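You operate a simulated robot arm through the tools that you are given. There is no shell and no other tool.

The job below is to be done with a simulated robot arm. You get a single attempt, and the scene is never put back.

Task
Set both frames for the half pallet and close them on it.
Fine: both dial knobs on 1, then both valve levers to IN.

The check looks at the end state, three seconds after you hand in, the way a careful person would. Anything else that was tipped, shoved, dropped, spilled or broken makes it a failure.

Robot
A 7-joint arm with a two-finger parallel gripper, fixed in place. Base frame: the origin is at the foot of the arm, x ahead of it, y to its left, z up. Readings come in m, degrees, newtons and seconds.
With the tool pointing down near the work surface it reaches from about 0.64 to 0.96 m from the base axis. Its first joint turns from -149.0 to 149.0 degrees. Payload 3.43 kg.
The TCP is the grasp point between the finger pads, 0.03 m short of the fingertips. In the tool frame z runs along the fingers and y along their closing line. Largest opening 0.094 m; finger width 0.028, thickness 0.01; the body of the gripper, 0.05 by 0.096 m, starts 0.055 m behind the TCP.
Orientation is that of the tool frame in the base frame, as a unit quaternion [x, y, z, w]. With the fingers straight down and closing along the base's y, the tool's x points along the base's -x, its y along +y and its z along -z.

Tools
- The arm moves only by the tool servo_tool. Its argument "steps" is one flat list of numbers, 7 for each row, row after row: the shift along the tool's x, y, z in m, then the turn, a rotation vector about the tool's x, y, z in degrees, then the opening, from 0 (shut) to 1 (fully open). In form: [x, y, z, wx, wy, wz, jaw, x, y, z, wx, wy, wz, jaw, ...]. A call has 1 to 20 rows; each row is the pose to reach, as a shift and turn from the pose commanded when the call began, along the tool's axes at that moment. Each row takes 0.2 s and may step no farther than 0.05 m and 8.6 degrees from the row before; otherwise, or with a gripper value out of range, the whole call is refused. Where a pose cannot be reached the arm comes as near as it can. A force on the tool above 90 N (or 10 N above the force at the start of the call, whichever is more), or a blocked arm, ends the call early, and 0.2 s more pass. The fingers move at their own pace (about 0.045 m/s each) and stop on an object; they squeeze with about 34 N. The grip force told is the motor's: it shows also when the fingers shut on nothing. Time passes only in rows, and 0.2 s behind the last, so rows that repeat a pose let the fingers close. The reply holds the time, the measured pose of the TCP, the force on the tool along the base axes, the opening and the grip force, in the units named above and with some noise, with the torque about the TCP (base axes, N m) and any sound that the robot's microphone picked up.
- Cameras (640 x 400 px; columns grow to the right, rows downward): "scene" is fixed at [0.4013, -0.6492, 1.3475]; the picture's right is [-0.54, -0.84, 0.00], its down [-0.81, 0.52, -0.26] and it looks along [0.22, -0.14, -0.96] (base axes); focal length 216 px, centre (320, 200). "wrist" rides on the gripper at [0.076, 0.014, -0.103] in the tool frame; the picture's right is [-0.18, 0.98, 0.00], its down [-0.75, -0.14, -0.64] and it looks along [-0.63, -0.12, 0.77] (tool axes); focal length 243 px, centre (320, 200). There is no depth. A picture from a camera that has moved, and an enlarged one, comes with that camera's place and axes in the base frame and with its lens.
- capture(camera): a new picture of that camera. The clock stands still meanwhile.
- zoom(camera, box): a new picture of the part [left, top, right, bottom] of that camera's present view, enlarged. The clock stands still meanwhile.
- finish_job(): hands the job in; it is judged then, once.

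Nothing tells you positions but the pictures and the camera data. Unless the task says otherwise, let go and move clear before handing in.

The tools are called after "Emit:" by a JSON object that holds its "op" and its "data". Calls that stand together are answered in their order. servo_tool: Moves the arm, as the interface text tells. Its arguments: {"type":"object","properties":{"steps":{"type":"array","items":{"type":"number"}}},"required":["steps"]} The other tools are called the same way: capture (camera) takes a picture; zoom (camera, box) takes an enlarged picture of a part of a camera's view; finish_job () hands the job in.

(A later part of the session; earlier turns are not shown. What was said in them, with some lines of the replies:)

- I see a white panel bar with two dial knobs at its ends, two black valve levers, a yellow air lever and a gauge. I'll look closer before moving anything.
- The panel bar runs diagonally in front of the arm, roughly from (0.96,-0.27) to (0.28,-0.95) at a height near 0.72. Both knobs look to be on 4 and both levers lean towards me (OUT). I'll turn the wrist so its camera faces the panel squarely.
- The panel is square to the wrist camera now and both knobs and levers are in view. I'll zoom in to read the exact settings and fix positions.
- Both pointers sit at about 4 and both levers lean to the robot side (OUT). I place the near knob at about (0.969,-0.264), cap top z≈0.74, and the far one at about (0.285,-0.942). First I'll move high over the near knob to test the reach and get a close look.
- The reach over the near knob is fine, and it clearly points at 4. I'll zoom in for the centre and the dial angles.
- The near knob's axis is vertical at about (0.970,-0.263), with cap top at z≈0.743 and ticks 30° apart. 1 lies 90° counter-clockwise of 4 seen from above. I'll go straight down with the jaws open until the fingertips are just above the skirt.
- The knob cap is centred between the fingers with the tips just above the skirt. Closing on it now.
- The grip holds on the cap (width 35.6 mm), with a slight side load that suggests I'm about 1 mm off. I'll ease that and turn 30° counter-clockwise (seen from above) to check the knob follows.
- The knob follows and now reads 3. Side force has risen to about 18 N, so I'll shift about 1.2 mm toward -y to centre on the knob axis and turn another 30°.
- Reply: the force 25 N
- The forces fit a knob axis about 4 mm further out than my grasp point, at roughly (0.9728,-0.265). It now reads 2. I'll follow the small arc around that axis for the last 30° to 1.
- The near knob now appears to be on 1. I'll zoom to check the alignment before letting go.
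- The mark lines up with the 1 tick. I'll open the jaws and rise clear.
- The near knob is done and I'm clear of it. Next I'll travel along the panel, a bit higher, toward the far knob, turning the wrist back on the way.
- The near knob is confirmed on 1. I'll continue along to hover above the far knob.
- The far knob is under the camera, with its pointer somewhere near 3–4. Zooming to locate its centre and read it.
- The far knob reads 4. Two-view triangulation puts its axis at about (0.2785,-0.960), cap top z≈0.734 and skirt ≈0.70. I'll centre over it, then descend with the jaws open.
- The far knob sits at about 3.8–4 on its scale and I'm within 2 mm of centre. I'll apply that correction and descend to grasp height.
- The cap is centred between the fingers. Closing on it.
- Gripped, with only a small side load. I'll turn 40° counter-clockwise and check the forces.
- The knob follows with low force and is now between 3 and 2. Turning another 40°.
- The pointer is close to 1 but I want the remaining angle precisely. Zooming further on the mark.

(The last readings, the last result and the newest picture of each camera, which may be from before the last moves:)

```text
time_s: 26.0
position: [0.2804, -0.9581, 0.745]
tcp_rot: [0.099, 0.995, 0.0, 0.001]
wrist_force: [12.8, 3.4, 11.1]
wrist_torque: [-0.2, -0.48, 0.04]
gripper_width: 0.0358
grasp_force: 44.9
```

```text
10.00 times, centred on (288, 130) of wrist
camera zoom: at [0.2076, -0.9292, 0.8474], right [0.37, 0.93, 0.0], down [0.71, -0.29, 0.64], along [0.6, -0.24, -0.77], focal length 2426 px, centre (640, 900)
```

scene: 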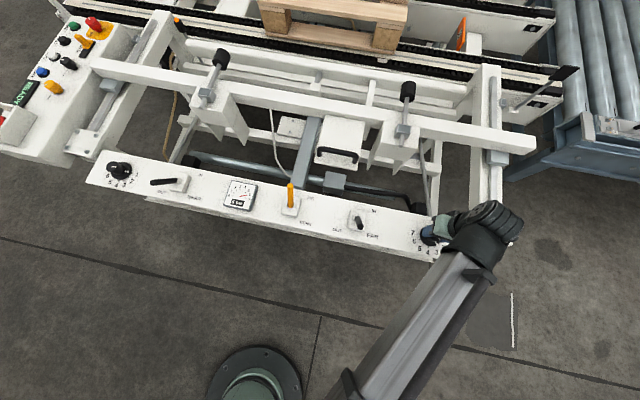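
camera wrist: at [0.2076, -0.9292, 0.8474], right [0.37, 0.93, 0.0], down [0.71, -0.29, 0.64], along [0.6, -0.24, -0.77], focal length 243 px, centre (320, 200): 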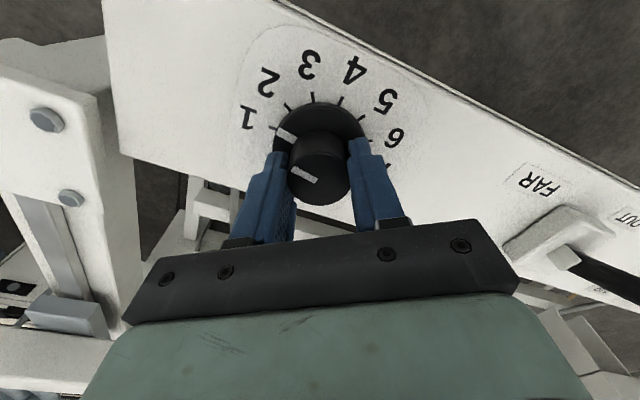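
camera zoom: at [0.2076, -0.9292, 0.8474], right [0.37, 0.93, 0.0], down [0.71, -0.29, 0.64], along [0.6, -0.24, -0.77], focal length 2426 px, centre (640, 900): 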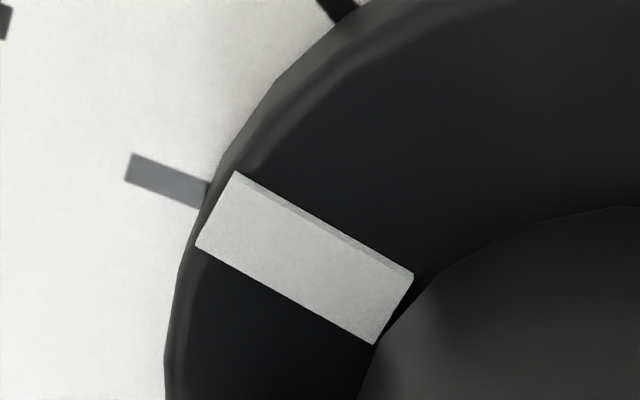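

The pointer is still about 9° short of the 1 tick. I'll turn that much more, easing the small side load.

Emit:
{"op": "servo_tool", "data": {"steps": [-0.0007, 0.0003, 0, 0, 0, -3, 0, -0.0007, 0.0003, 0, 0, 0, -6, 0, -0.0007, 0.0003, 0, 0, 0, -9, 0, -0.0007, 0.0003, 0, 0, 0, -9, 0]}}

Emit:
{"op": "zoom", "data": {"camera": "wrist", "box": [256, 110, 320, 150]}}

Emit:
{"op": "zoom", "data": {"camera": "wrist", "box": [240, 60, 368, 140]}}

```text
time_s: 27.0
position: [0.2809, -0.958, 0.7454]
tcp_rot: [0.021, 1.0, 0.0, 0.0]
wrist_force: [8.8, 5.2, 9.8]
wrist_torque: [0.06, -1.01, 0.05]
gripper_width: 0.0356
grasp_force: 45.0
```

```text
10.00 times, centred on (288, 130) of wrist
camera zoom: at [0.2041, -0.9406, 0.8475], right [0.23, 0.97, 0.0], down [0.75, -0.17, 0.64], along [0.63, -0.14, -0.77], focal length 2426 px, centre (640, 900)
```

zoom: 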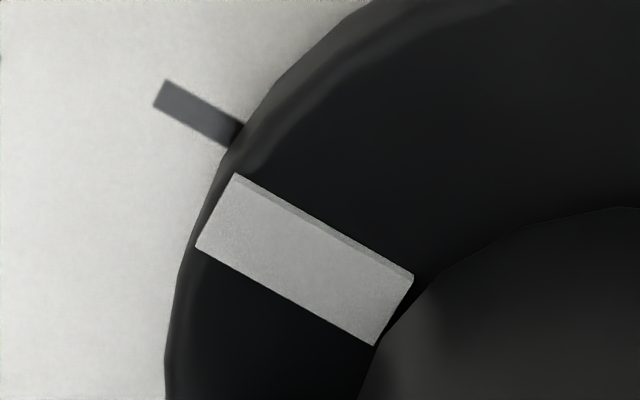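

```text
5.00 times, centred on (304, 100) of wrist
camera zoom: at [0.2041, -0.9406, 0.8475], right [0.23, 0.97, 0.0], down [0.75, -0.17, 0.64], along [0.63, -0.14, -0.77], focal length 1213 px, centre (400, 700)
```

zoom: 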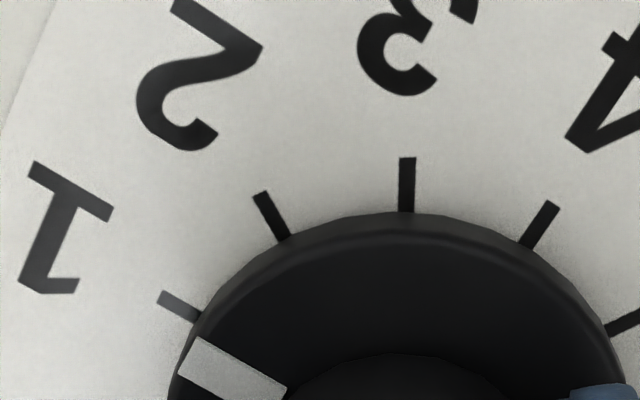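

Mark and tick are now parallel, so the far knob should be on 1. Releasing, rising and checking from above.

Emit:
{"op": "servo_tool", "data": {"steps": [0, 0, 0, 0, 0, 0, 0.5, 0, 0, 0, 0, 0, 0, 1, 0, 0, 0, 0, 0, 0, 1, 0, 0, 0, 0, 0, 0, 1, 0, 0, 0, 0, 0, 0, 1, 0, 0, -0.03, 0, 0, 0, 1, 0, 0, -0.07, 0, 0, 0, 1, 0, 0, -0.11, 0, 0, 0, 1, 0, 0, -0.15, 0, 0, 0, 1, 0, 0, -0.15, 0, 0, 0, 1]}}

Emit:
{"op": "capture", "data": {"camera": "wrist"}}

Emit:
{"op": "zoom", "data": {"camera": "wrist", "box": [256, 20, 384, 120]}}

```text
time_s: 29.2
position: [0.2806, -0.9587, 0.8956]
tcp_rot: [0.022, 1.0, 0.0, 0.0]
wrist_force: [0.3, 0.4, -0.2]
wrist_torque: [0.06, -0.01, 0.03]
gripper_width: 0.094
grasp_force: 0.1
```

```text
taken
camera wrist: at [0.2038, -0.9419, 0.9982], right [0.23, 0.97, 0.0], down [0.75, -0.17, 0.64], along [0.63, -0.15, -0.77], focal length 243 px, centre (320, 200)
```

wrist: 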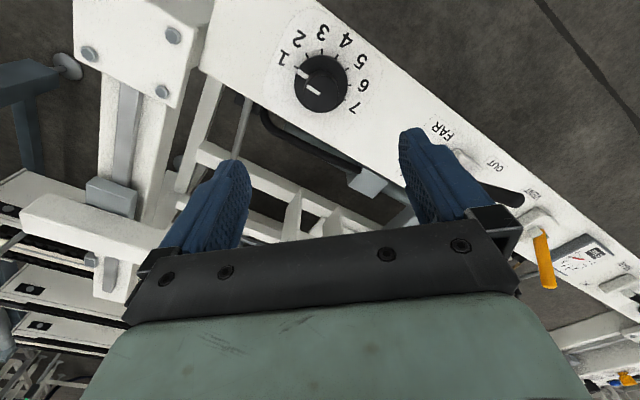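

```text
4.00 times, centred on (320, 70) of wrist
camera zoom: at [0.2038, -0.9419, 0.9982], right [0.23, 0.97, 0.0], down [0.75, -0.17, 0.64], along [0.63, -0.15, -0.77], focal length 970 px, centre (320, 720)
```

zoom: 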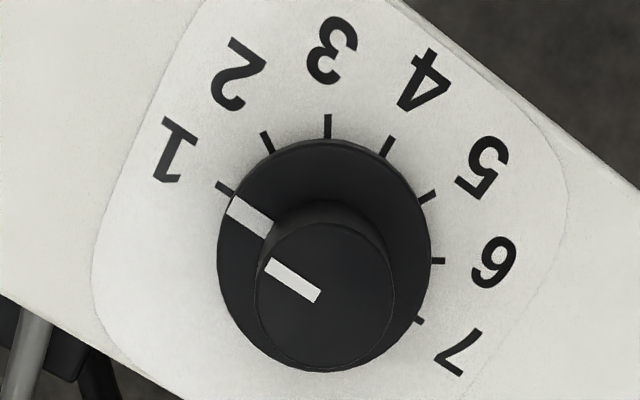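

The far knob looks right on 1. Next are the levers: I'll move back to the robot side of the far lever, jaws closed, with the camera facing it, and look closely.

Emit:
{"op": "servo_tool", "data": {"steps": [-0.0077, 0.0421, -0.003, 0, 0, 7.1, 0.6, -0.0155, 0.0841, -0.003, 0, 0, 14.2, 0.3, -0.0232, 0.1262, -0.003, 0, 0, 21.3, 0, -0.0309, 0.1683, -0.003, 0, 0, 28.4, 0, -0.0387, 0.2103, -0.003, 0, 0, 35.5, 0, -0.0464, 0.2524, -0.003, 0, 0, 42.5, 0, -0.0464, 0.2524, -0.003, 0, 0, 42.5, 0]}}

Emit:
{"op": "capture", "data": {"camera": "wrist"}}

Emit:
{"op": "capture", "data": {"camera": "scene"}}

Emit:
{"op": "zoom", "data": {"camera": "scene", "box": [390, 200, 470, 270]}}

```text
time_s: 30.8
position: [0.3383, -0.7086, 0.8972]
tcp_rot: [0.384, 0.923, 0.001, 0.0]
wrist_force: [0.9, 0.5, 0.4]
wrist_torque: [0.03, 0.02, -0.01]
gripper_width: 0.0
grasp_force: 32.8
```

```text
taken
camera wrist: at [0.2934, -0.6447, 1.0004], right [0.83, 0.56, 0.0], down [0.43, -0.63, 0.64], along [0.36, -0.53, -0.77], focal length 243 px, centre (320, 200)
```

wrist: 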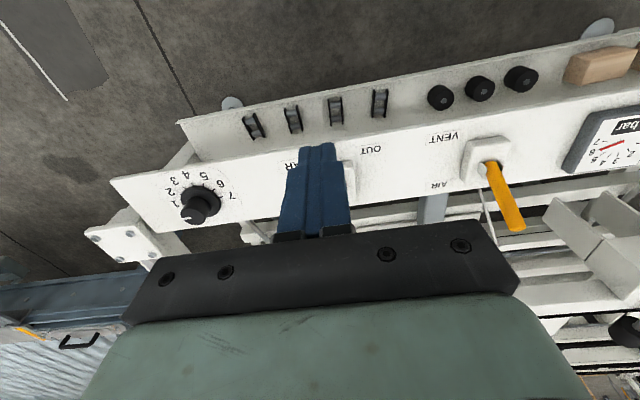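

```text
taken
```

scene: 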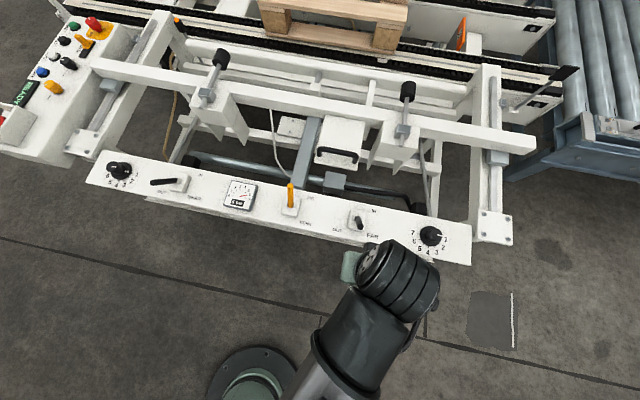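

```text
5.71 times, centred on (430, 235) of scene
camera zoom: at [0.4013, -0.6492, 1.3475], right [-0.54, -0.84, 0.0], down [-0.81, 0.52, -0.26], along [0.22, -0.14, -0.96], focal length 1232 px, centre (-309, 0)
```

zoom: 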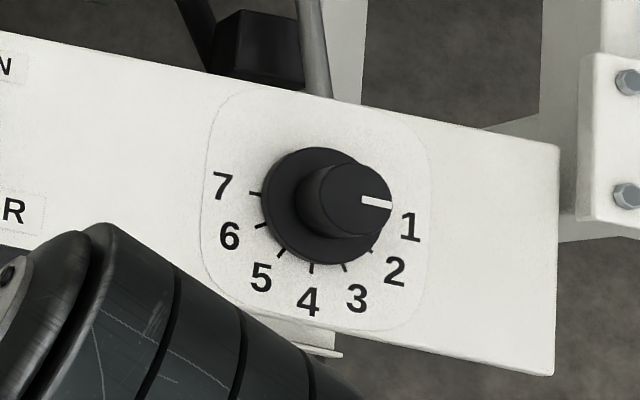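

Both knobs read 1. I place the far lever's tip at about (0.412,-0.779,0.803), leaning toward the robot, and IN lies on the side away from the robot. I'll lower the closed fingers on the robot side of the lever, keeping a gap.

Emit:
{"op": "servo_tool", "data": {"steps": [0, 0.0023, 0.045, 0, 0, 0, 0, 0, 0.0023, 0.085, 0, 0, 0, 0, 0, 0.0023, 0.102, 0, 0, 0, 0, -0.02, 0.0023, 0.102, 0, 0, 0, 0, -0.035, 0.0023, 0.102, 0, 0, 0, 0, -0.035, 0.0023, 0.102, 0, 0, 0, 0]}}

Emit:
{"op": "capture", "data": {"camera": "wrist"}}

Emit:
{"op": "zoom", "data": {"camera": "scene", "box": [310, 190, 430, 265]}}

```text
time_s: 32.2
position: [0.3629, -0.7328, 0.7964]
tcp_rot: [0.383, 0.924, 0.001, 0.0]
wrist_force: [1.1, 0.4, -0.2]
wrist_torque: [-0.01, 0.0, -0.01]
gripper_width: 0.0
grasp_force: 33.4
```

```text
taken
camera wrist: at [0.319, -0.6675, 0.8985], right [0.83, 0.56, 0.0], down [0.43, -0.63, 0.64], along [0.36, -0.53, -0.77], focal length 243 px, centre (320, 200)
```

wrist: 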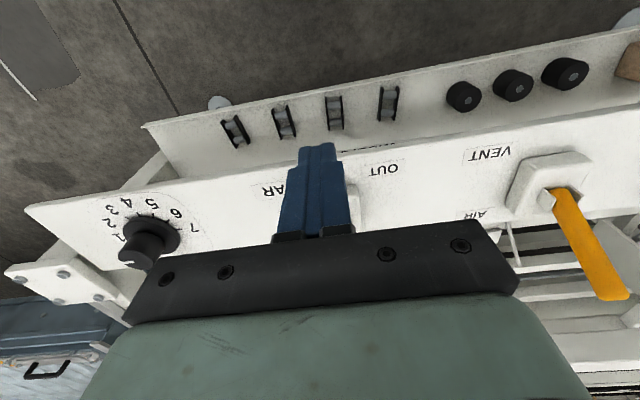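

```text
5.33 times, centred on (370, 228) of scene
camera zoom: at [0.4013, -0.6492, 1.3475], right [-0.54, -0.84, 0.0], down [-0.81, 0.52, -0.26], along [0.22, -0.14, -0.96], focal length 1149 px, centre (53, 53)
```

zoom: 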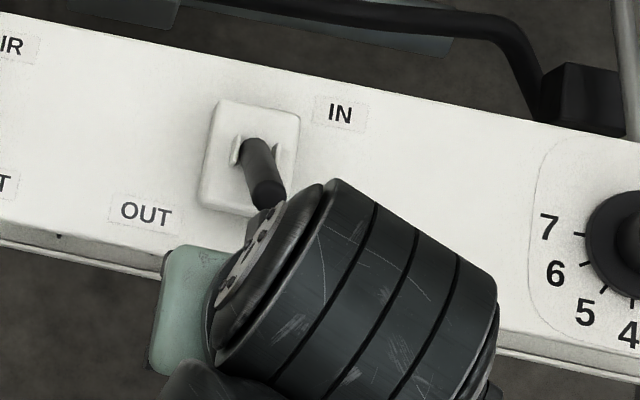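

The lever throws straight along the slot, away from the robot for IN. My closed fingers sit about 4 cm short of it. I'll advance slowly to contact and start pushing.

Emit:
{"op": "servo_tool", "data": {"steps": [-0.015, 0, 0, 0, 0, 0, 0, -0.03, 0, 0, 0, 0, 0, 0, -0.04, 0, 0, 0, 0, 0, 0, -0.048, 0, 0, 0, 0, 0, 0, -0.056, 0, 0, 0, 0, 0, 0, -0.062, 0, 0, 0, 0, 0, 0]}}

Emit:
{"op": "zoom", "data": {"camera": "scene", "box": [310, 190, 430, 265]}}

Emit:
{"op": "capture", "data": {"camera": "wrist"}}

```text
time_s: 33.6
position: [0.4074, -0.7759, 0.795]
tcp_rot: [0.383, 0.924, 0.0, 0.0]
wrist_force: [0.3, 0.0, -0.5]
wrist_torque: [-0.02, 0.01, 0.0]
gripper_width: 0.0
grasp_force: 33.5
```

```text
5.33 times, centred on (370, 228) of scene
camera zoom: at [0.4013, -0.6492, 1.3475], right [-0.54, -0.84, 0.0], down [-0.81, 0.52, -0.26], along [0.22, -0.14, -0.96], focal length 1149 px, centre (53, 53)
```

zoom: 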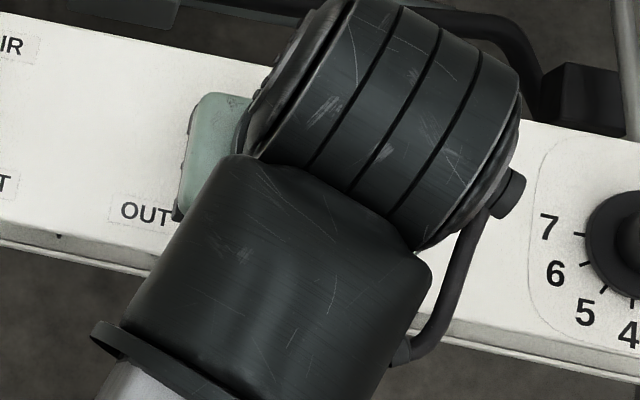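

```text
taken
camera wrist: at [0.3631, -0.7118, 0.8978], right [0.83, 0.56, 0.0], down [0.43, -0.63, 0.64], along [0.36, -0.53, -0.77], focal length 243 px, centre (320, 200)
```

wrist: 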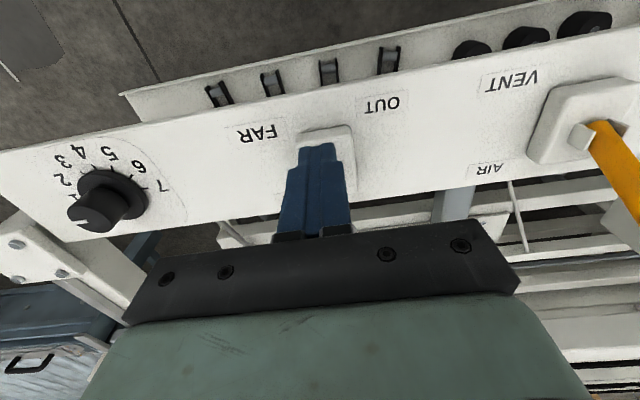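

There's no contact force yet, and the lever is hidden behind the fingers. I'll advance a little more in small steps.

Emit:
{"op": "servo_tool", "data": {"steps": [-0.004, 0, 0, 0, 0, 0, 0, -0.008, 0, 0, 0, 0, 0, 0, -0.012, 0, 0, 0, 0, 0, 0]}}

Emit:
{"op": "capture", "data": {"camera": "wrist"}}

Emit:
{"op": "zoom", "data": {"camera": "wrist", "box": [240, 100, 400, 240]}}

```text
time_s: 34.4
position: [0.4173, -0.7849, 0.7957]
tcp_rot: [0.383, 0.924, 0.0, 0.0]
wrist_force: [0.8, 0.1, -0.5]
wrist_torque: [-0.02, 0.0, 0.01]
gripper_width: 0.0
grasp_force: 32.5
```

```text
taken
camera wrist: at [0.372, -0.7202, 0.8982], right [0.83, 0.56, 0.0], down [0.43, -0.63, 0.64], along [0.36, -0.53, -0.77], focal length 243 px, centre (320, 200)
```

wrist: 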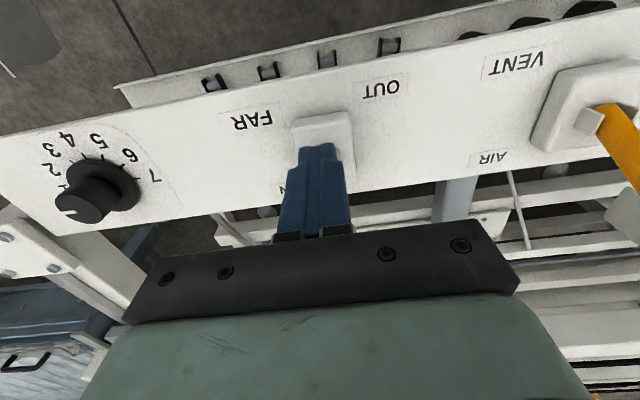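

```text
2.86 times, centred on (320, 170) of wrist
camera zoom: at [0.372, -0.7202, 0.8982], right [0.83, 0.56, 0.0], down [0.43, -0.63, 0.64], along [0.36, -0.53, -0.77], focal length 693 px, centre (320, 286)
```

zoom: 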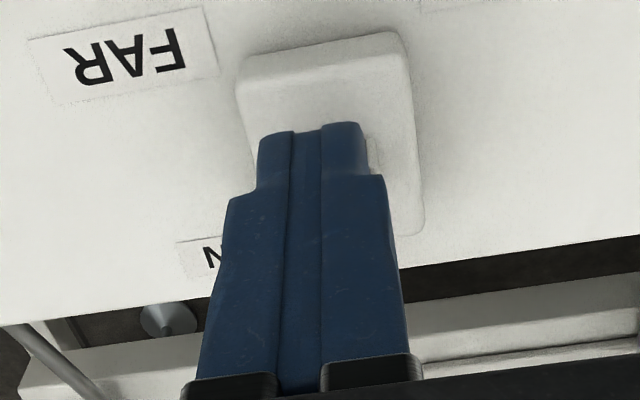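

Still no resistance, so the lever may be moving freely ahead of the fingers. I'll continue in small steps and watch for force.

Emit:
{"op": "servo_tool", "data": {"steps": [-0.004, 0, 0, 0, 0, 0, 0, -0.008, 0, 0, 0, 0, 0, 0, -0.012, 0, 0, 0, 0, 0, 0, -0.016, 0, 0, 0, 0, 0, 0]}}

Emit:
{"op": "zoom", "data": {"camera": "wrist", "box": [240, 80, 400, 240]}}

Emit:
{"op": "zoom", "data": {"camera": "scene", "box": [310, 190, 430, 265]}}

```text
time_s: 35.4
position: [0.4282, -0.7966, 0.7959]
tcp_rot: [0.383, 0.924, 0.0, 0.0]
wrist_force: [0.6, -0.2, 0.5]
wrist_torque: [0.0, -0.01, 0.01]
gripper_width: 0.0004
grasp_force: 33.1
```

```text
2.50 times, centred on (320, 160) of wrist
camera zoom: at [0.3833, -0.7317, 0.8981], right [0.83, 0.56, 0.0], down [0.43, -0.63, 0.64], along [0.36, -0.53, -0.77], focal length 606 px, centre (320, 300)
```

zoom: 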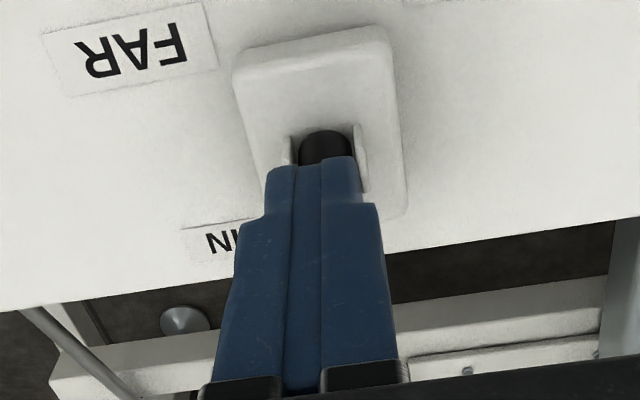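

```text
5.33 times, centred on (370, 228) of scene
camera zoom: at [0.4013, -0.6492, 1.3475], right [-0.54, -0.84, 0.0], down [-0.81, 0.52, -0.26], along [0.22, -0.14, -0.96], focal length 1149 px, centre (53, 53)
```

zoom: 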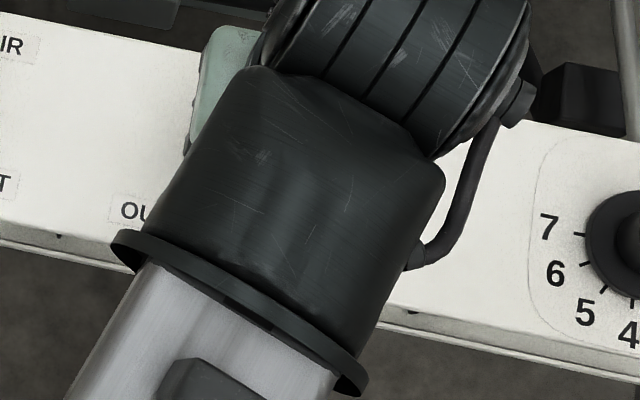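

I see the lever's hub between its ears with the lever itself ahead of the fingers, so it has passed upright with almost no resistance. I'll keep pushing toward the IN stop in small steps.

Emit:
{"op": "servo_tool", "data": {"steps": [-0.004, 0, 0, 0, 0, 0, 0, -0.008, 0, 0, 0, 0, 0, 0, -0.012, 0, 0, 0, 0, 0, 0, -0.016, 0, 0, 0, 0, 0, 0]}}

Emit:
{"op": "zoom", "data": {"camera": "wrist", "box": [240, 80, 400, 240]}}

```text
time_s: 36.4
position: [0.4308, -0.7986, 0.7967]
tcp_rot: [0.383, 0.924, 0.006, -0.012]
wrist_force: [-59.0, 52.5, 4.2]
wrist_torque: [1.57, 1.71, -0.06]
gripper_width: 0.0002
grasp_force: 32.8
```

```text
2.50 times, centred on (320, 160) of wrist
camera zoom: at [0.3888, -0.737, 0.9015], right [0.83, 0.56, 0.0], down [0.44, -0.65, 0.62], along [0.35, -0.51, -0.78], focal length 606 px, centre (320, 300)
```

zoom: 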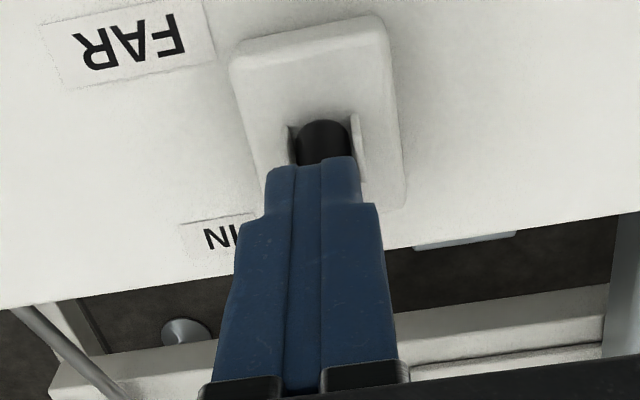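

The force jumped to about 79 N, which looks like the stop, with contact at the fingertips. I'll back off straight away, rise and look at the lever.

Emit:
{"op": "servo_tool", "data": {"steps": [0.01, 0, 0, 0, 0, 0, 0, 0.03, 0, 0, 0, 0, 0, 0, 0.06, 0, 0, 0, 0, 0, 0, 0.08, 0, -0.03, 0, 0, 0, 0, 0.08, 0, -0.07, 0, 0, 0, 0, 0.08, 0, -0.1, 0, 0, 0, 0, 0.08, 0.05, -0.1, 0, 0, 0, 0, 0.08, 0.08, -0.1, 0, 0, 0, 0, 0.08, 0.08, -0.1, 0, 0, 0, 0]}}

Emit:
{"op": "capture", "data": {"camera": "wrist"}}

Emit:
{"op": "capture", "data": {"camera": "scene"}}

Emit:
{"op": "zoom", "data": {"camera": "scene", "box": [310, 190, 430, 265]}}

```text
time_s: 38.4
position: [0.4416, -0.6933, 0.8971]
tcp_rot: [0.383, 0.924, 0.001, 0.0]
wrist_force: [-1.0, 0.5, -0.3]
wrist_torque: [-0.01, 0.03, -0.01]
gripper_width: 0.0002
grasp_force: 33.5
```

```text
taken
camera wrist: at [0.3954, -0.6291, 0.9984], right [0.83, 0.56, 0.0], down [0.43, -0.63, 0.64], along [0.36, -0.53, -0.77], focal length 243 px, centre (320, 200)
```

wrist: 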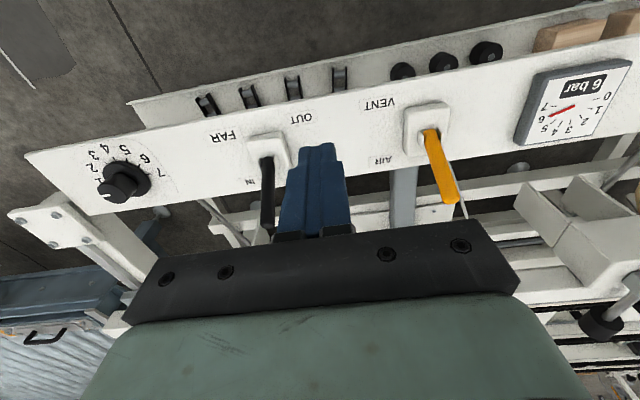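

```text
taken
```

scene: 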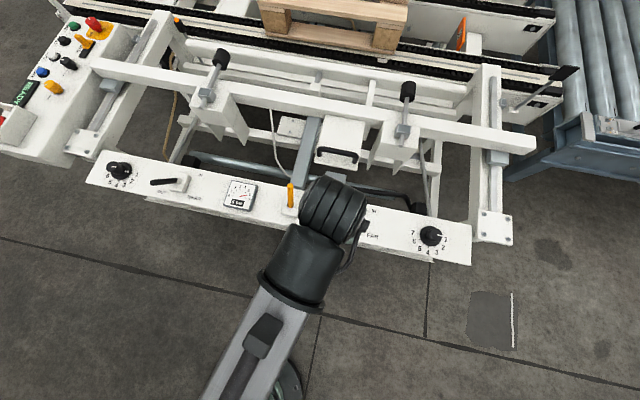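

```text
5.33 times, centred on (370, 228) of scene
camera zoom: at [0.4013, -0.6492, 1.3475], right [-0.54, -0.84, 0.0], down [-0.81, 0.52, -0.26], along [0.22, -0.14, -0.96], focal length 1149 px, centre (53, 53)
```

zoom: 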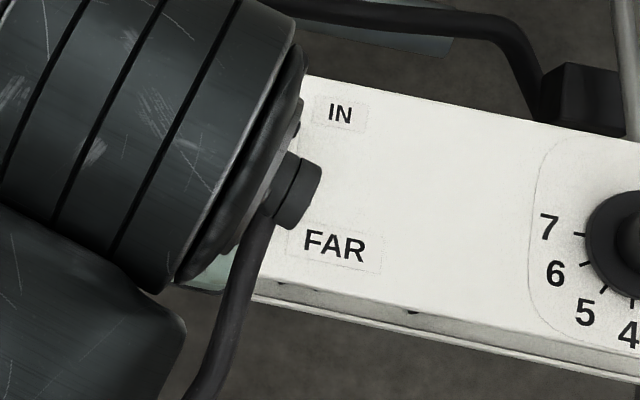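

The far lever now leans outward to IN, like the yellow AIR lever. I'll check it closer and see whether anything else changed.

Emit:
{"op": "zoom", "data": {"camera": "wrist", "box": [200, 90, 480, 240]}}

Emit:
{"op": "zoom", "data": {"camera": "scene", "box": [160, 0, 600, 220]}}

```text
2.29 times, centred on (340, 165) of wrist
camera zoom: at [0.3954, -0.6291, 0.9984], right [0.83, 0.56, 0.0], down [0.43, -0.63, 0.64], along [0.36, -0.53, -0.77], focal length 555 px, centre (274, 280)
```

zoom: 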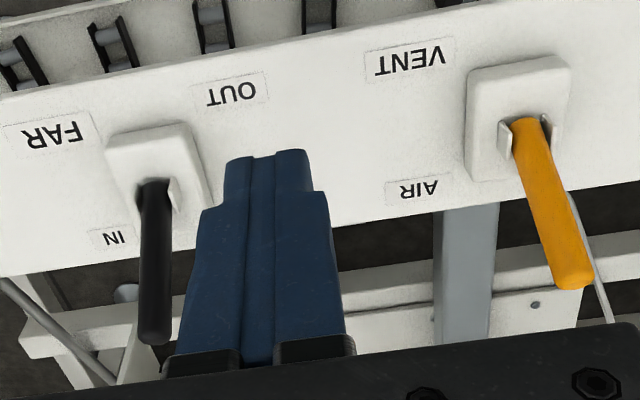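

```text
1.45 times, centred on (380, 110) of scene
camera zoom: at [0.4013, -0.6492, 1.3475], right [-0.54, -0.84, 0.0], down [-0.81, 0.52, -0.26], along [0.22, -0.14, -0.96], focal length 314 px, centre (233, 331)
```

zoom: 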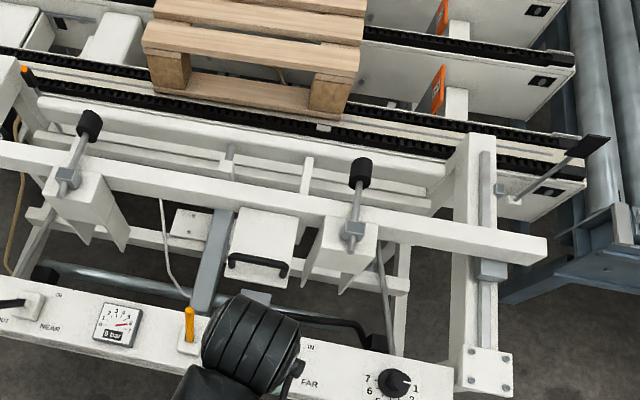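

The far lever is fully at IN (its tip now mirrors the OUT position). Moving along the robot side of the panel at safe height to the near lever.

Emit:
{"op": "servo_tool", "data": {"steps": [0.015, 0.04, 0, 0, 0, 0, 0, 0.03, 0.085, 0, 0, 0, 0, 0, 0.0425, 0.13, 0, 0, 0, 0, 0, 0.0425, 0.175, 0, 0, 0, 0, 0, 0.0425, 0.22, 0, 0, 0, 0, 0, 0.0425, 0.265, 0, 0, 0, 0, 0, 0.0425, 0.31, 0, 0, 0, 0, 0, 0.0425, 0.355, 0, 0, 0, 0, 0, 0.0425, 0.398, 0, 0, 0, 0, 0, 0.0425, 0.398, 0, 0, 0, 0, 0]}}

Emit:
{"op": "capture", "data": {"camera": "wrist"}}

Emit:
{"op": "zoom", "data": {"camera": "wrist", "box": [340, 60, 620, 235]}}

Emit:
{"op": "zoom", "data": {"camera": "scene", "box": [330, 190, 480, 284]}}

Emit:
{"op": "zoom", "data": {"camera": "scene", "box": [85, 145, 205, 220]}}

```text
time_s: 40.6
position: [0.6903, -0.3815, 0.8953]
tcp_rot: [0.382, 0.924, 0.0, 0.0]
wrist_force: [0.3, 0.3, 0.1]
wrist_torque: [0.04, 0.0, 0.0]
gripper_width: 0.0001
grasp_force: 32.8
```

```text
taken
camera wrist: at [0.646, -0.3176, 0.9976], right [0.83, 0.56, 0.0], down [0.43, -0.63, 0.64], along [0.36, -0.53, -0.77], focal length 243 px, centre (320, 200)
```

wrist: 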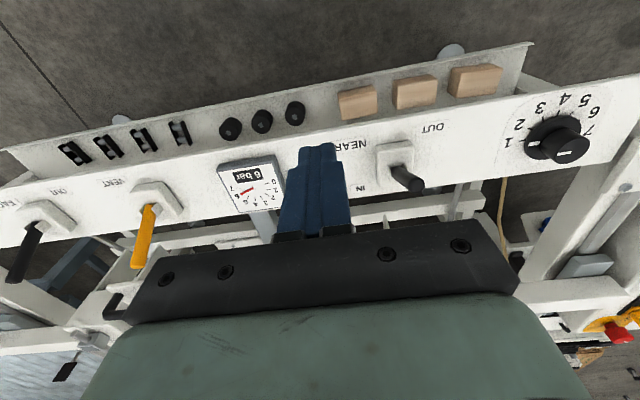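

```text
2.29 times, centred on (480, 148) of wrist
camera zoom: at [0.646, -0.3176, 0.9976], right [0.83, 0.56, 0.0], down [0.43, -0.63, 0.64], along [0.36, -0.53, -0.77], focal length 555 px, centre (-46, 320)
```

zoom: 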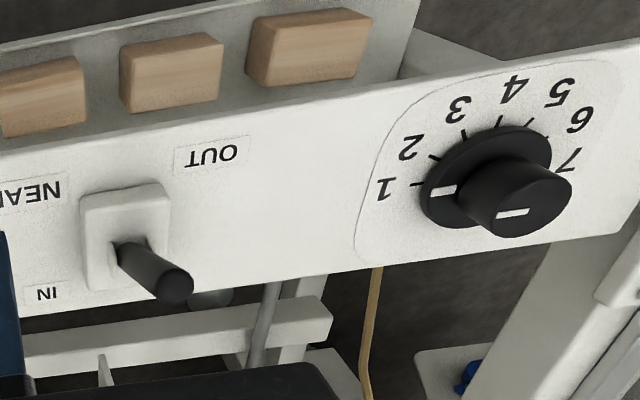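

```text
4.26 times, centred on (405, 237) of scene
camera zoom: at [0.4013, -0.6492, 1.3475], right [-0.54, -0.84, 0.0], down [-0.81, 0.52, -0.26], along [0.22, -0.14, -0.96], focal length 917 px, centre (-42, 43)
```

zoom: 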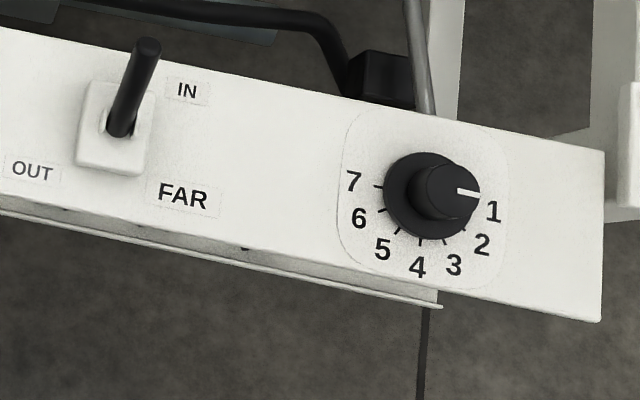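

```text
5.33 times, centred on (145, 182) of scene
camera zoom: at [0.4013, -0.6492, 1.3475], right [-0.54, -0.84, 0.0], down [-0.81, 0.52, -0.26], along [0.22, -0.14, -0.96], focal length 1149 px, centre (1253, 293)
```

zoom: 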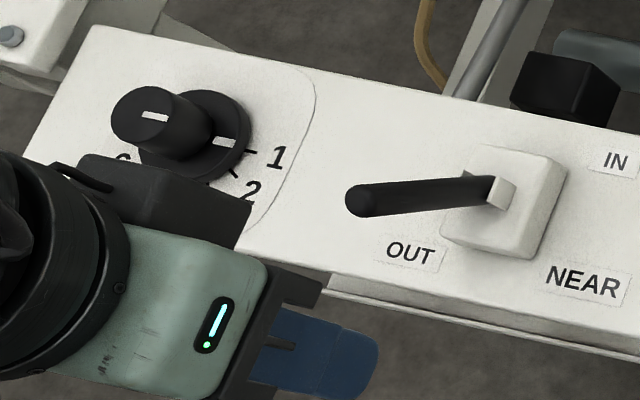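

Near lever's tip is at about (0.807,-0.381,0.804), leaning toward the robot. I'll line up the closed fingers on its robot side and lower them.

Emit:
{"op": "servo_tool", "data": {"steps": [0, 0.045, 0, 0, 0, 0, 0, 0, 0.0828, 0, 0, 0, 0, 0, 0, 0.0828, 0.045, 0, 0, 0, 0, 0, 0.0828, 0.085, 0, 0, 0, 0, 0, 0.0828, 0.0993, 0, 0, 0, 0, -0.017, 0.0828, 0.0993, 0, 0, 0, 0, -0.017, 0.0828, 0.0993, 0, 0, 0, 0]}}

Emit:
{"op": "capture", "data": {"camera": "wrist"}}

Emit:
{"op": "zoom", "data": {"camera": "scene", "box": [85, 145, 205, 220]}}

```text
time_s: 42.2
position: [0.7606, -0.3353, 0.7955]
tcp_rot: [0.382, 0.924, 0.0, 0.0]
wrist_force: [0.3, -0.1, -0.2]
wrist_torque: [0.0, -0.02, -0.03]
gripper_width: 0.0003
grasp_force: 32.8
```

```text
taken
camera wrist: at [0.7163, -0.2714, 0.8986], right [0.83, 0.56, 0.0], down [0.43, -0.63, 0.64], along [0.36, -0.53, -0.77], focal length 243 px, centre (320, 200)
```

wrist: 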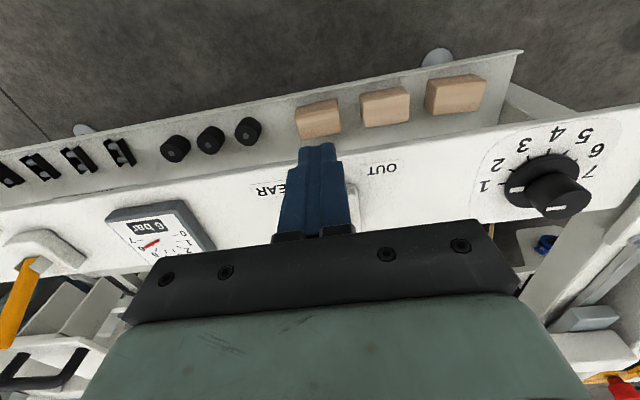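

```text
5.33 times, centred on (145, 182) of scene
camera zoom: at [0.4013, -0.6492, 1.3475], right [-0.54, -0.84, 0.0], down [-0.81, 0.52, -0.26], along [0.22, -0.14, -0.96], focal length 1149 px, centre (1253, 293)
```

zoom: 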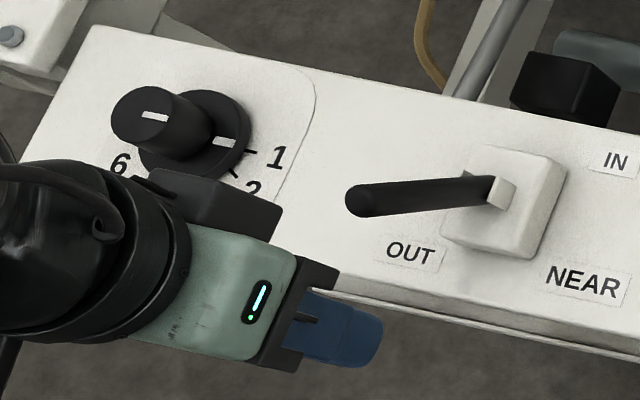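

Lined up. Pushing forward in measured steps, stopping short of where the far lever hit its stop.

Emit:
{"op": "servo_tool", "data": {"steps": [-0.015, 0, 0, 0, 0, 0, 0, -0.03, 0, 0, 0, 0, 0, 0, -0.04, 0, 0, 0, 0, 0, 0, -0.048, 0, 0, 0, 0, 0, 0, -0.056, 0, 0, 0, 0, 0, 0, -0.064, 0, 0, 0, 0, 0, 0, -0.072, 0, 0, 0, 0, 0, 0, -0.08, 0, 0, 0, 0, 0, 0, -0.087, 0, 0, 0, 0, 0, 0]}}

Emit:
{"op": "capture", "data": {"camera": "wrist"}}

Emit:
{"op": "zoom", "data": {"camera": "scene", "box": [85, 145, 205, 220]}}

```text
time_s: 44.2
position: [0.8214, -0.3979, 0.7967]
tcp_rot: [0.382, 0.924, 0.0, 0.0]
wrist_force: [0.1, -0.4, 0.8]
wrist_torque: [-0.01, -0.01, -0.02]
gripper_width: 0.0002
grasp_force: 33.1
```

```text
taken
camera wrist: at [0.7782, -0.3336, 0.8984], right [0.83, 0.56, 0.0], down [0.43, -0.63, 0.64], along [0.36, -0.53, -0.77], focal length 243 px, centre (320, 200)
```

wrist: 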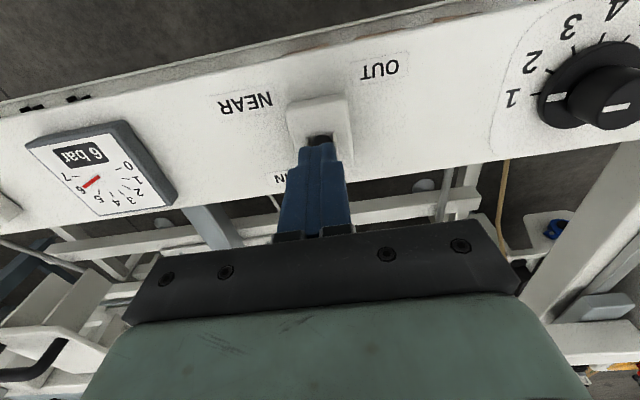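

```text
5.33 times, centred on (145, 182) of scene
camera zoom: at [0.4013, -0.6492, 1.3475], right [-0.54, -0.84, 0.0], down [-0.81, 0.52, -0.26], along [0.22, -0.14, -0.96], focal length 1149 px, centre (1253, 293)
```

zoom: 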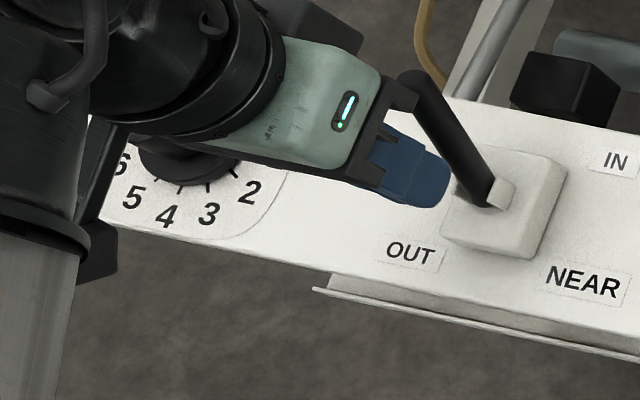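

The near lever has already swung over to the IN side. I'll nudge a few millimetres further to be sure it's on its stop.

Emit:
{"op": "servo_tool", "data": {"steps": [-0.003, 0, 0, 0, 0, 0, 0, -0.006, 0, 0, 0, 0, 0, 0, -0.009, 0, 0, 0, 0, 0, 0]}}

Emit:
{"op": "zoom", "data": {"camera": "scene", "box": [85, 145, 205, 220]}}

```text
time_s: 45.0
position: [0.827, -0.4023, 0.7965]
tcp_rot: [0.383, 0.924, 0.0, -0.002]
wrist_force: [-13.2, 12.0, 0.7]
wrist_torque: [0.34, 0.4, -0.04]
gripper_width: 0.0001
grasp_force: 33.1
```

```text
5.33 times, centred on (145, 182) of scene
camera zoom: at [0.4013, -0.6492, 1.3475], right [-0.54, -0.84, 0.0], down [-0.81, 0.52, -0.26], along [0.22, -0.14, -0.96], focal length 1149 px, centre (1253, 293)
```

zoom: 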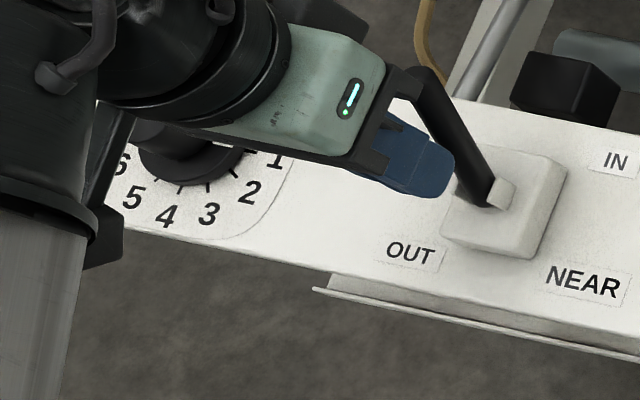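

18 N of resistance and no more lever movement, so it's on its IN stop. I'll back off, rise and move clear.

Emit:
{"op": "servo_tool", "data": {"steps": [0.01, 0, 0, 0, 0, 0, 0, 0.03, 0, 0, 0, 0, 0, 0, 0.06, 0, 0, 0, 0, 0, 0, 0.09, 0, 0, 0, 0, 0, 0, 0.1, 0, -0.04, 0, 0, 0, 0, 0.11, 0, -0.08, 0, 0, 0, 0, 0.12, 0, -0.12, 0, 0, 0, 0, 0.13, -0.03, -0.15, 0, 0, 0, 0, 0.14, -0.07, -0.17, 0, 0, 0, 0, 0.15, -0.11, -0.19, 0, 0, 0, 0, 0.15, -0.15, -0.2, 0, 0, 0, 0, 0.15, -0.15, -0.2, 0, 0, 0, 0]}}

Emit:
{"op": "capture", "data": {"camera": "wrist"}}

Emit:
{"op": "capture", "data": {"camera": "scene"}}

Emit:
{"op": "zoom", "data": {"camera": "scene", "box": [85, 145, 205, 220]}}

Emit:
{"op": "zoom", "data": {"camera": "scene", "box": [330, 190, 480, 284]}}

```text
time_s: 47.6
position: [0.6168, -0.4031, 0.9968]
tcp_rot: [0.383, 0.924, 0.0, 0.0]
wrist_force: [0.2, -0.1, -0.5]
wrist_torque: [-0.02, 0.02, -0.01]
gripper_width: 0.0
grasp_force: 32.8
```

```text
taken
camera wrist: at [0.5718, -0.3396, 1.1002], right [0.83, 0.56, 0.0], down [0.43, -0.63, 0.64], along [0.36, -0.53, -0.77], focal length 243 px, centre (320, 200)
```

wrist: 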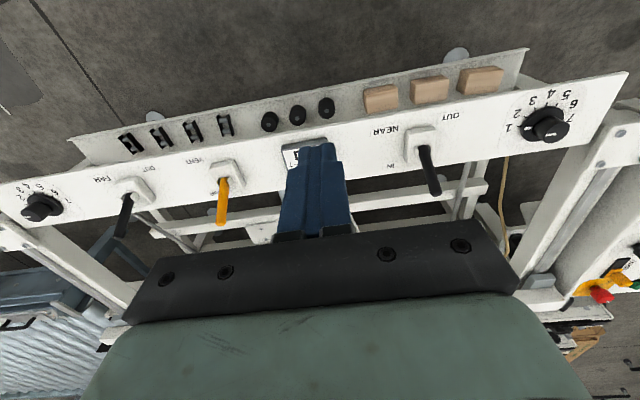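

```text
taken
```

scene: 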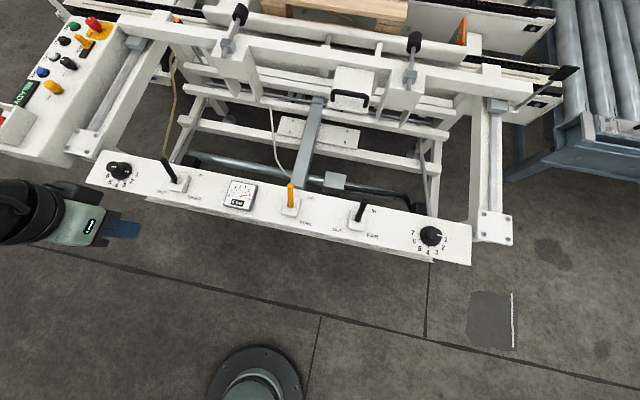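

```text
5.33 times, centred on (145, 182) of scene
camera zoom: at [0.4013, -0.6492, 1.3475], right [-0.54, -0.84, 0.0], down [-0.81, 0.52, -0.26], along [0.22, -0.14, -0.96], focal length 1149 px, centre (1253, 293)
```

zoom: 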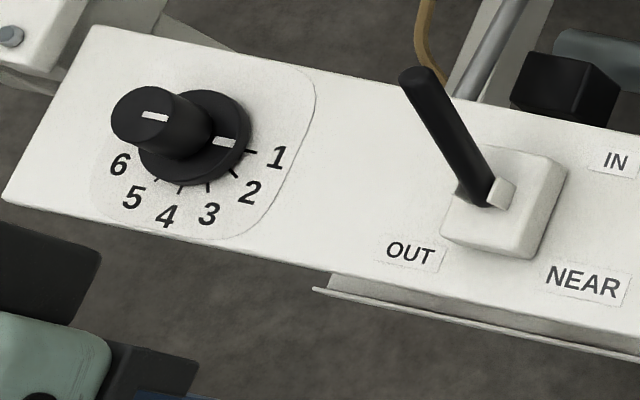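

```text
4.26 times, centred on (405, 237) of scene
camera zoom: at [0.4013, -0.6492, 1.3475], right [-0.54, -0.84, 0.0], down [-0.81, 0.52, -0.26], along [0.22, -0.14, -0.96], focal length 917 px, centre (-42, 43)
```

zoom: 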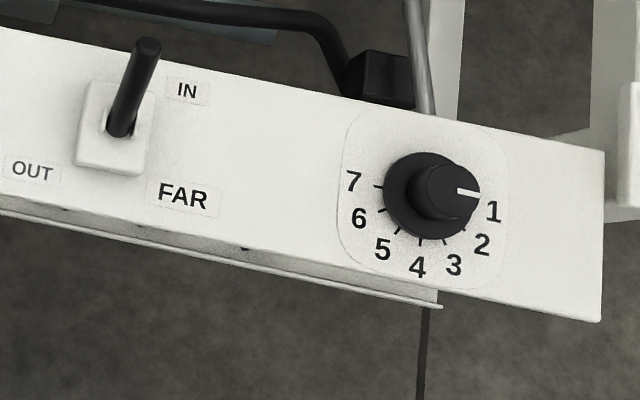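

Both levers are at IN, both knobs show 1, and the near frame has moved in toward the pallet. I'll wait a moment for the motion to settle, then check knob alignment closely.

Emit:
{"op": "servo_tool", "data": {"steps": [0.02, 0, 0, 0, 0, 0, 0, 0.03, 0, 0, 0, 0, 0, 0, 0.03, 0, 0, 0, 0, 0, 0, 0.03, 0, 0, 0, 0, 0, 0, 0.03, 0, 0, 0, 0, 0, 0, 0.03, 0, 0, 0, 0, 0, 0, 0.03, 0, 0, 0, 0, 0, 0, 0.03, 0, 0, 0, 0, 0, 0, 0.03, 0, 0, 0, 0, 0, 0, 0.03, 0, 0, 0, 0, 0, 0]}}

Emit:
{"op": "capture", "data": {"camera": "scene"}}

Emit:
{"op": "zoom", "data": {"camera": "scene", "box": [414, 222, 454, 247]}}

Emit:
{"op": "zoom", "data": {"camera": "scene", "box": [102, 158, 142, 183]}}

Emit:
{"op": "zoom", "data": {"camera": "scene", "box": [60, 0, 600, 220]}}

```text
time_s: 49.8
position: [0.5952, -0.3827, 0.9966]
tcp_rot: [0.382, 0.924, 0.0, 0.0]
wrist_force: [-0.1, -0.1, -0.7]
wrist_torque: [0.03, 0.04, 0.03]
gripper_width: 0.0
grasp_force: 33.5
```

```text
taken
```

scene: 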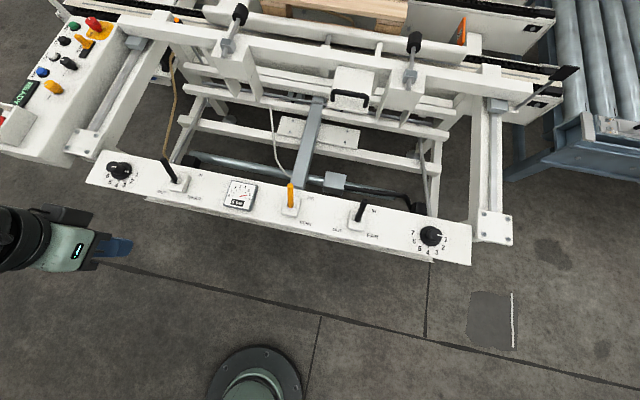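

```text
16.00 times, centred on (434, 234) of scene
camera zoom: at [0.4013, -0.6492, 1.3475], right [-0.54, -0.84, 0.0], down [-0.81, 0.52, -0.26], along [0.22, -0.14, -0.96], focal length 3448 px, centre (-1504, -352)
```

zoom: 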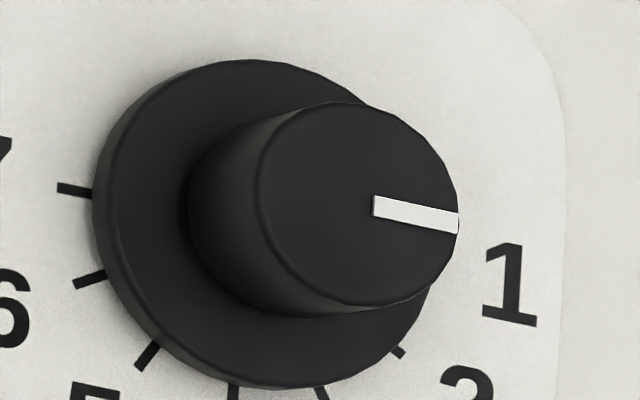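

```text
16.00 times, centred on (122, 170) of scene
camera zoom: at [0.4013, -0.6492, 1.3475], right [-0.54, -0.84, 0.0], down [-0.81, 0.52, -0.26], along [0.22, -0.14, -0.96], focal length 3448 px, centre (3488, 672)
```

zoom: 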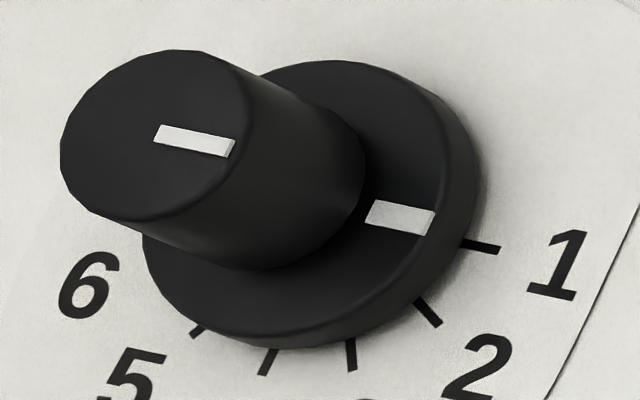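

```text
1.19 times, centred on (330, 110) of scene
camera zoom: at [0.4013, -0.6492, 1.3475], right [-0.54, -0.84, 0.0], down [-0.81, 0.52, -0.26], along [0.22, -0.14, -0.96], focal length 255 px, centre (308, 307)
```

zoom: 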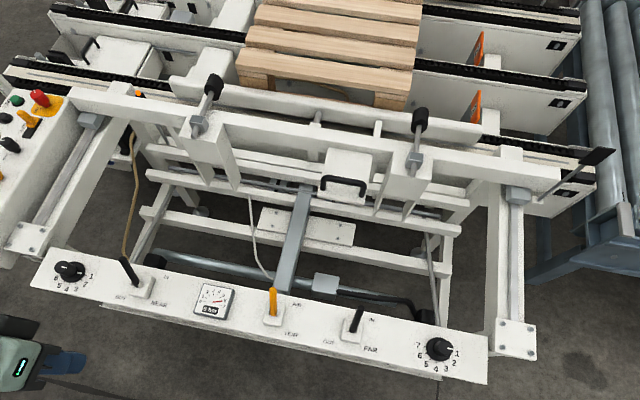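

Both marks compute to within a degree of the 1 direction, and the near frame has closed toward the pallet. I'll raise and tilt the wrist to check the far frame beyond the pallet as well.

Emit:
{"op": "servo_tool", "data": {"steps": [0, 0, -0.03, 0, -8, 0, 0, 0, 0, -0.06, 0, -16, 0, 0, 0, 0, -0.09, 0, -24, 0, 0, 0, 0, -0.12, 0, -32, 0, 0, 0, 0, -0.12, 0, -32, 0, 0]}}

Emit:
{"op": "capture", "data": {"camera": "wrist"}}

```text
time_s: 51.0
position: [0.5964, -0.3833, 1.1173]
tcp_rot: [0.367, 0.888, -0.106, 0.256]
wrist_force: [0.2, -0.1, 0.2]
wrist_torque: [-0.02, 0.04, 0.05]
gripper_width: 0.0002
grasp_force: 33.1
```

```text
taken
camera wrist: at [0.5214, -0.2885, 1.1635], right [0.81, 0.58, 0.1], down [0.11, -0.31, 0.94], along [0.58, -0.75, -0.31], focal length 243 px, centre (320, 200)
```

wrist: 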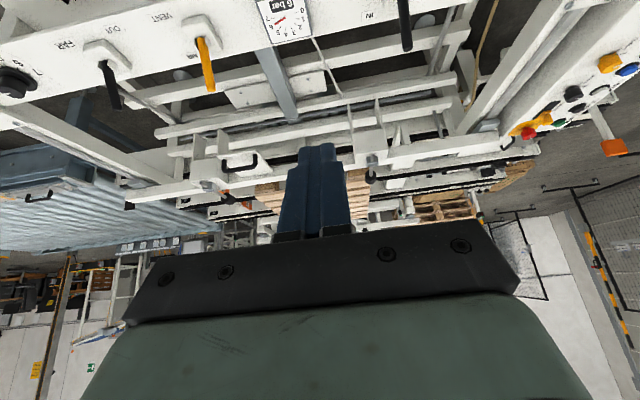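

The pallet is right behind the closed fingers. I'll open the jaws to look between them.

Emit:
{"op": "servo_tool", "data": {"steps": [0, 0, 0, 0, 0, 0, 0.5, 0, 0, 0, 0, 0, 0, 1, 0, 0, 0, 0, 0, 0, 1, 0, 0, 0, 0, 0, 0, 1, 0, 0, 0, 0, 0, 0, 1]}}

Emit:
{"op": "zoom", "data": {"camera": "wrist", "box": [200, 90, 440, 240]}}

Emit:
{"op": "capture", "data": {"camera": "wrist"}}

```text
time_s: 52.2
position: [0.5962, -0.3831, 1.1173]
tcp_rot: [0.369, 0.888, -0.106, 0.255]
wrist_force: [0.5, 0.0, -1.7]
wrist_torque: [0.0, 0.01, 0.0]
gripper_width: 0.0938
grasp_force: 0.1
```

```text
2.67 times, centred on (320, 165) of wrist
camera zoom: at [0.5214, -0.2885, 1.1633], right [0.81, 0.58, 0.1], down [0.11, -0.31, 0.94], along [0.58, -0.75, -0.32], focal length 647 px, centre (320, 293)
```

zoom: 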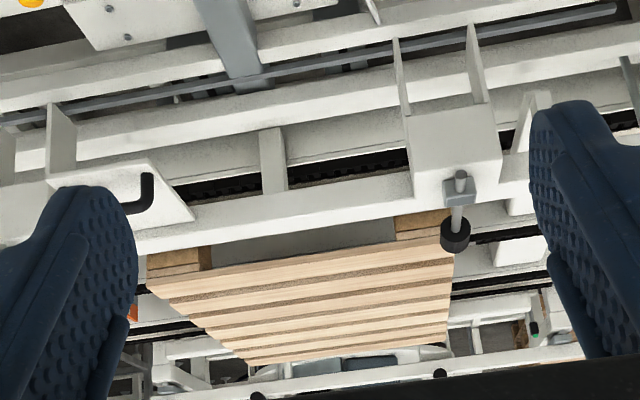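

```text
taken
camera wrist: at [0.5214, -0.2885, 1.1633], right [0.81, 0.58, 0.1], down [0.11, -0.31, 0.94], along [0.58, -0.75, -0.32], focal length 243 px, centre (320, 200)
```

wrist: 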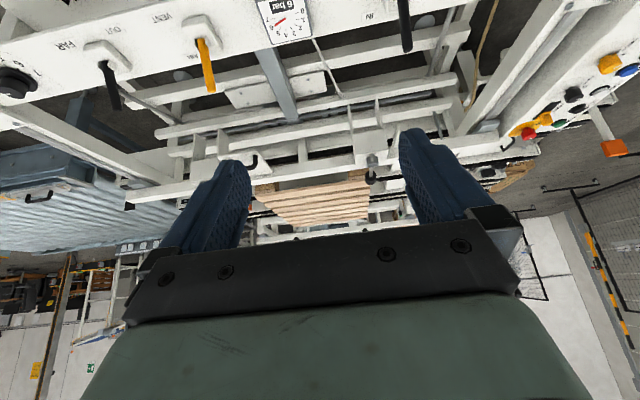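

Both knobs are on 1, both levers are on their IN stops, and a white frame bar sits close against the pallet on each side. The gauge still reads 6 bar, nothing else looks disturbed, and the arm is clear. Handing in.

Emit:
{"op": "finish_job", "data": {}}

```text
The job is handed in.
```

I set both dial knobs to 1, then pushed both valve levers to IN, and handed the job in. I haven't seen the result of the check.

- **Knobs:** both started on or very close to 4. In the last close-up pictures, both pointers line up with 1 to within about a degree.
- **Levers:** both lean away from the robot, against their IN stops. While pushing the far one I hit its stop with about 79 N before backing off. It looked fine afterwards.
- **Frames:** the near frame moved in and is against the pallet. The far frame's bar looks close against the other side, but I only had a partial view of it and didn't see it move.
- **Everything else:** the gauge still reads 6 bar. Nothing in the pictures looks knocked or moved, and the arm was up and clear when I handed in.
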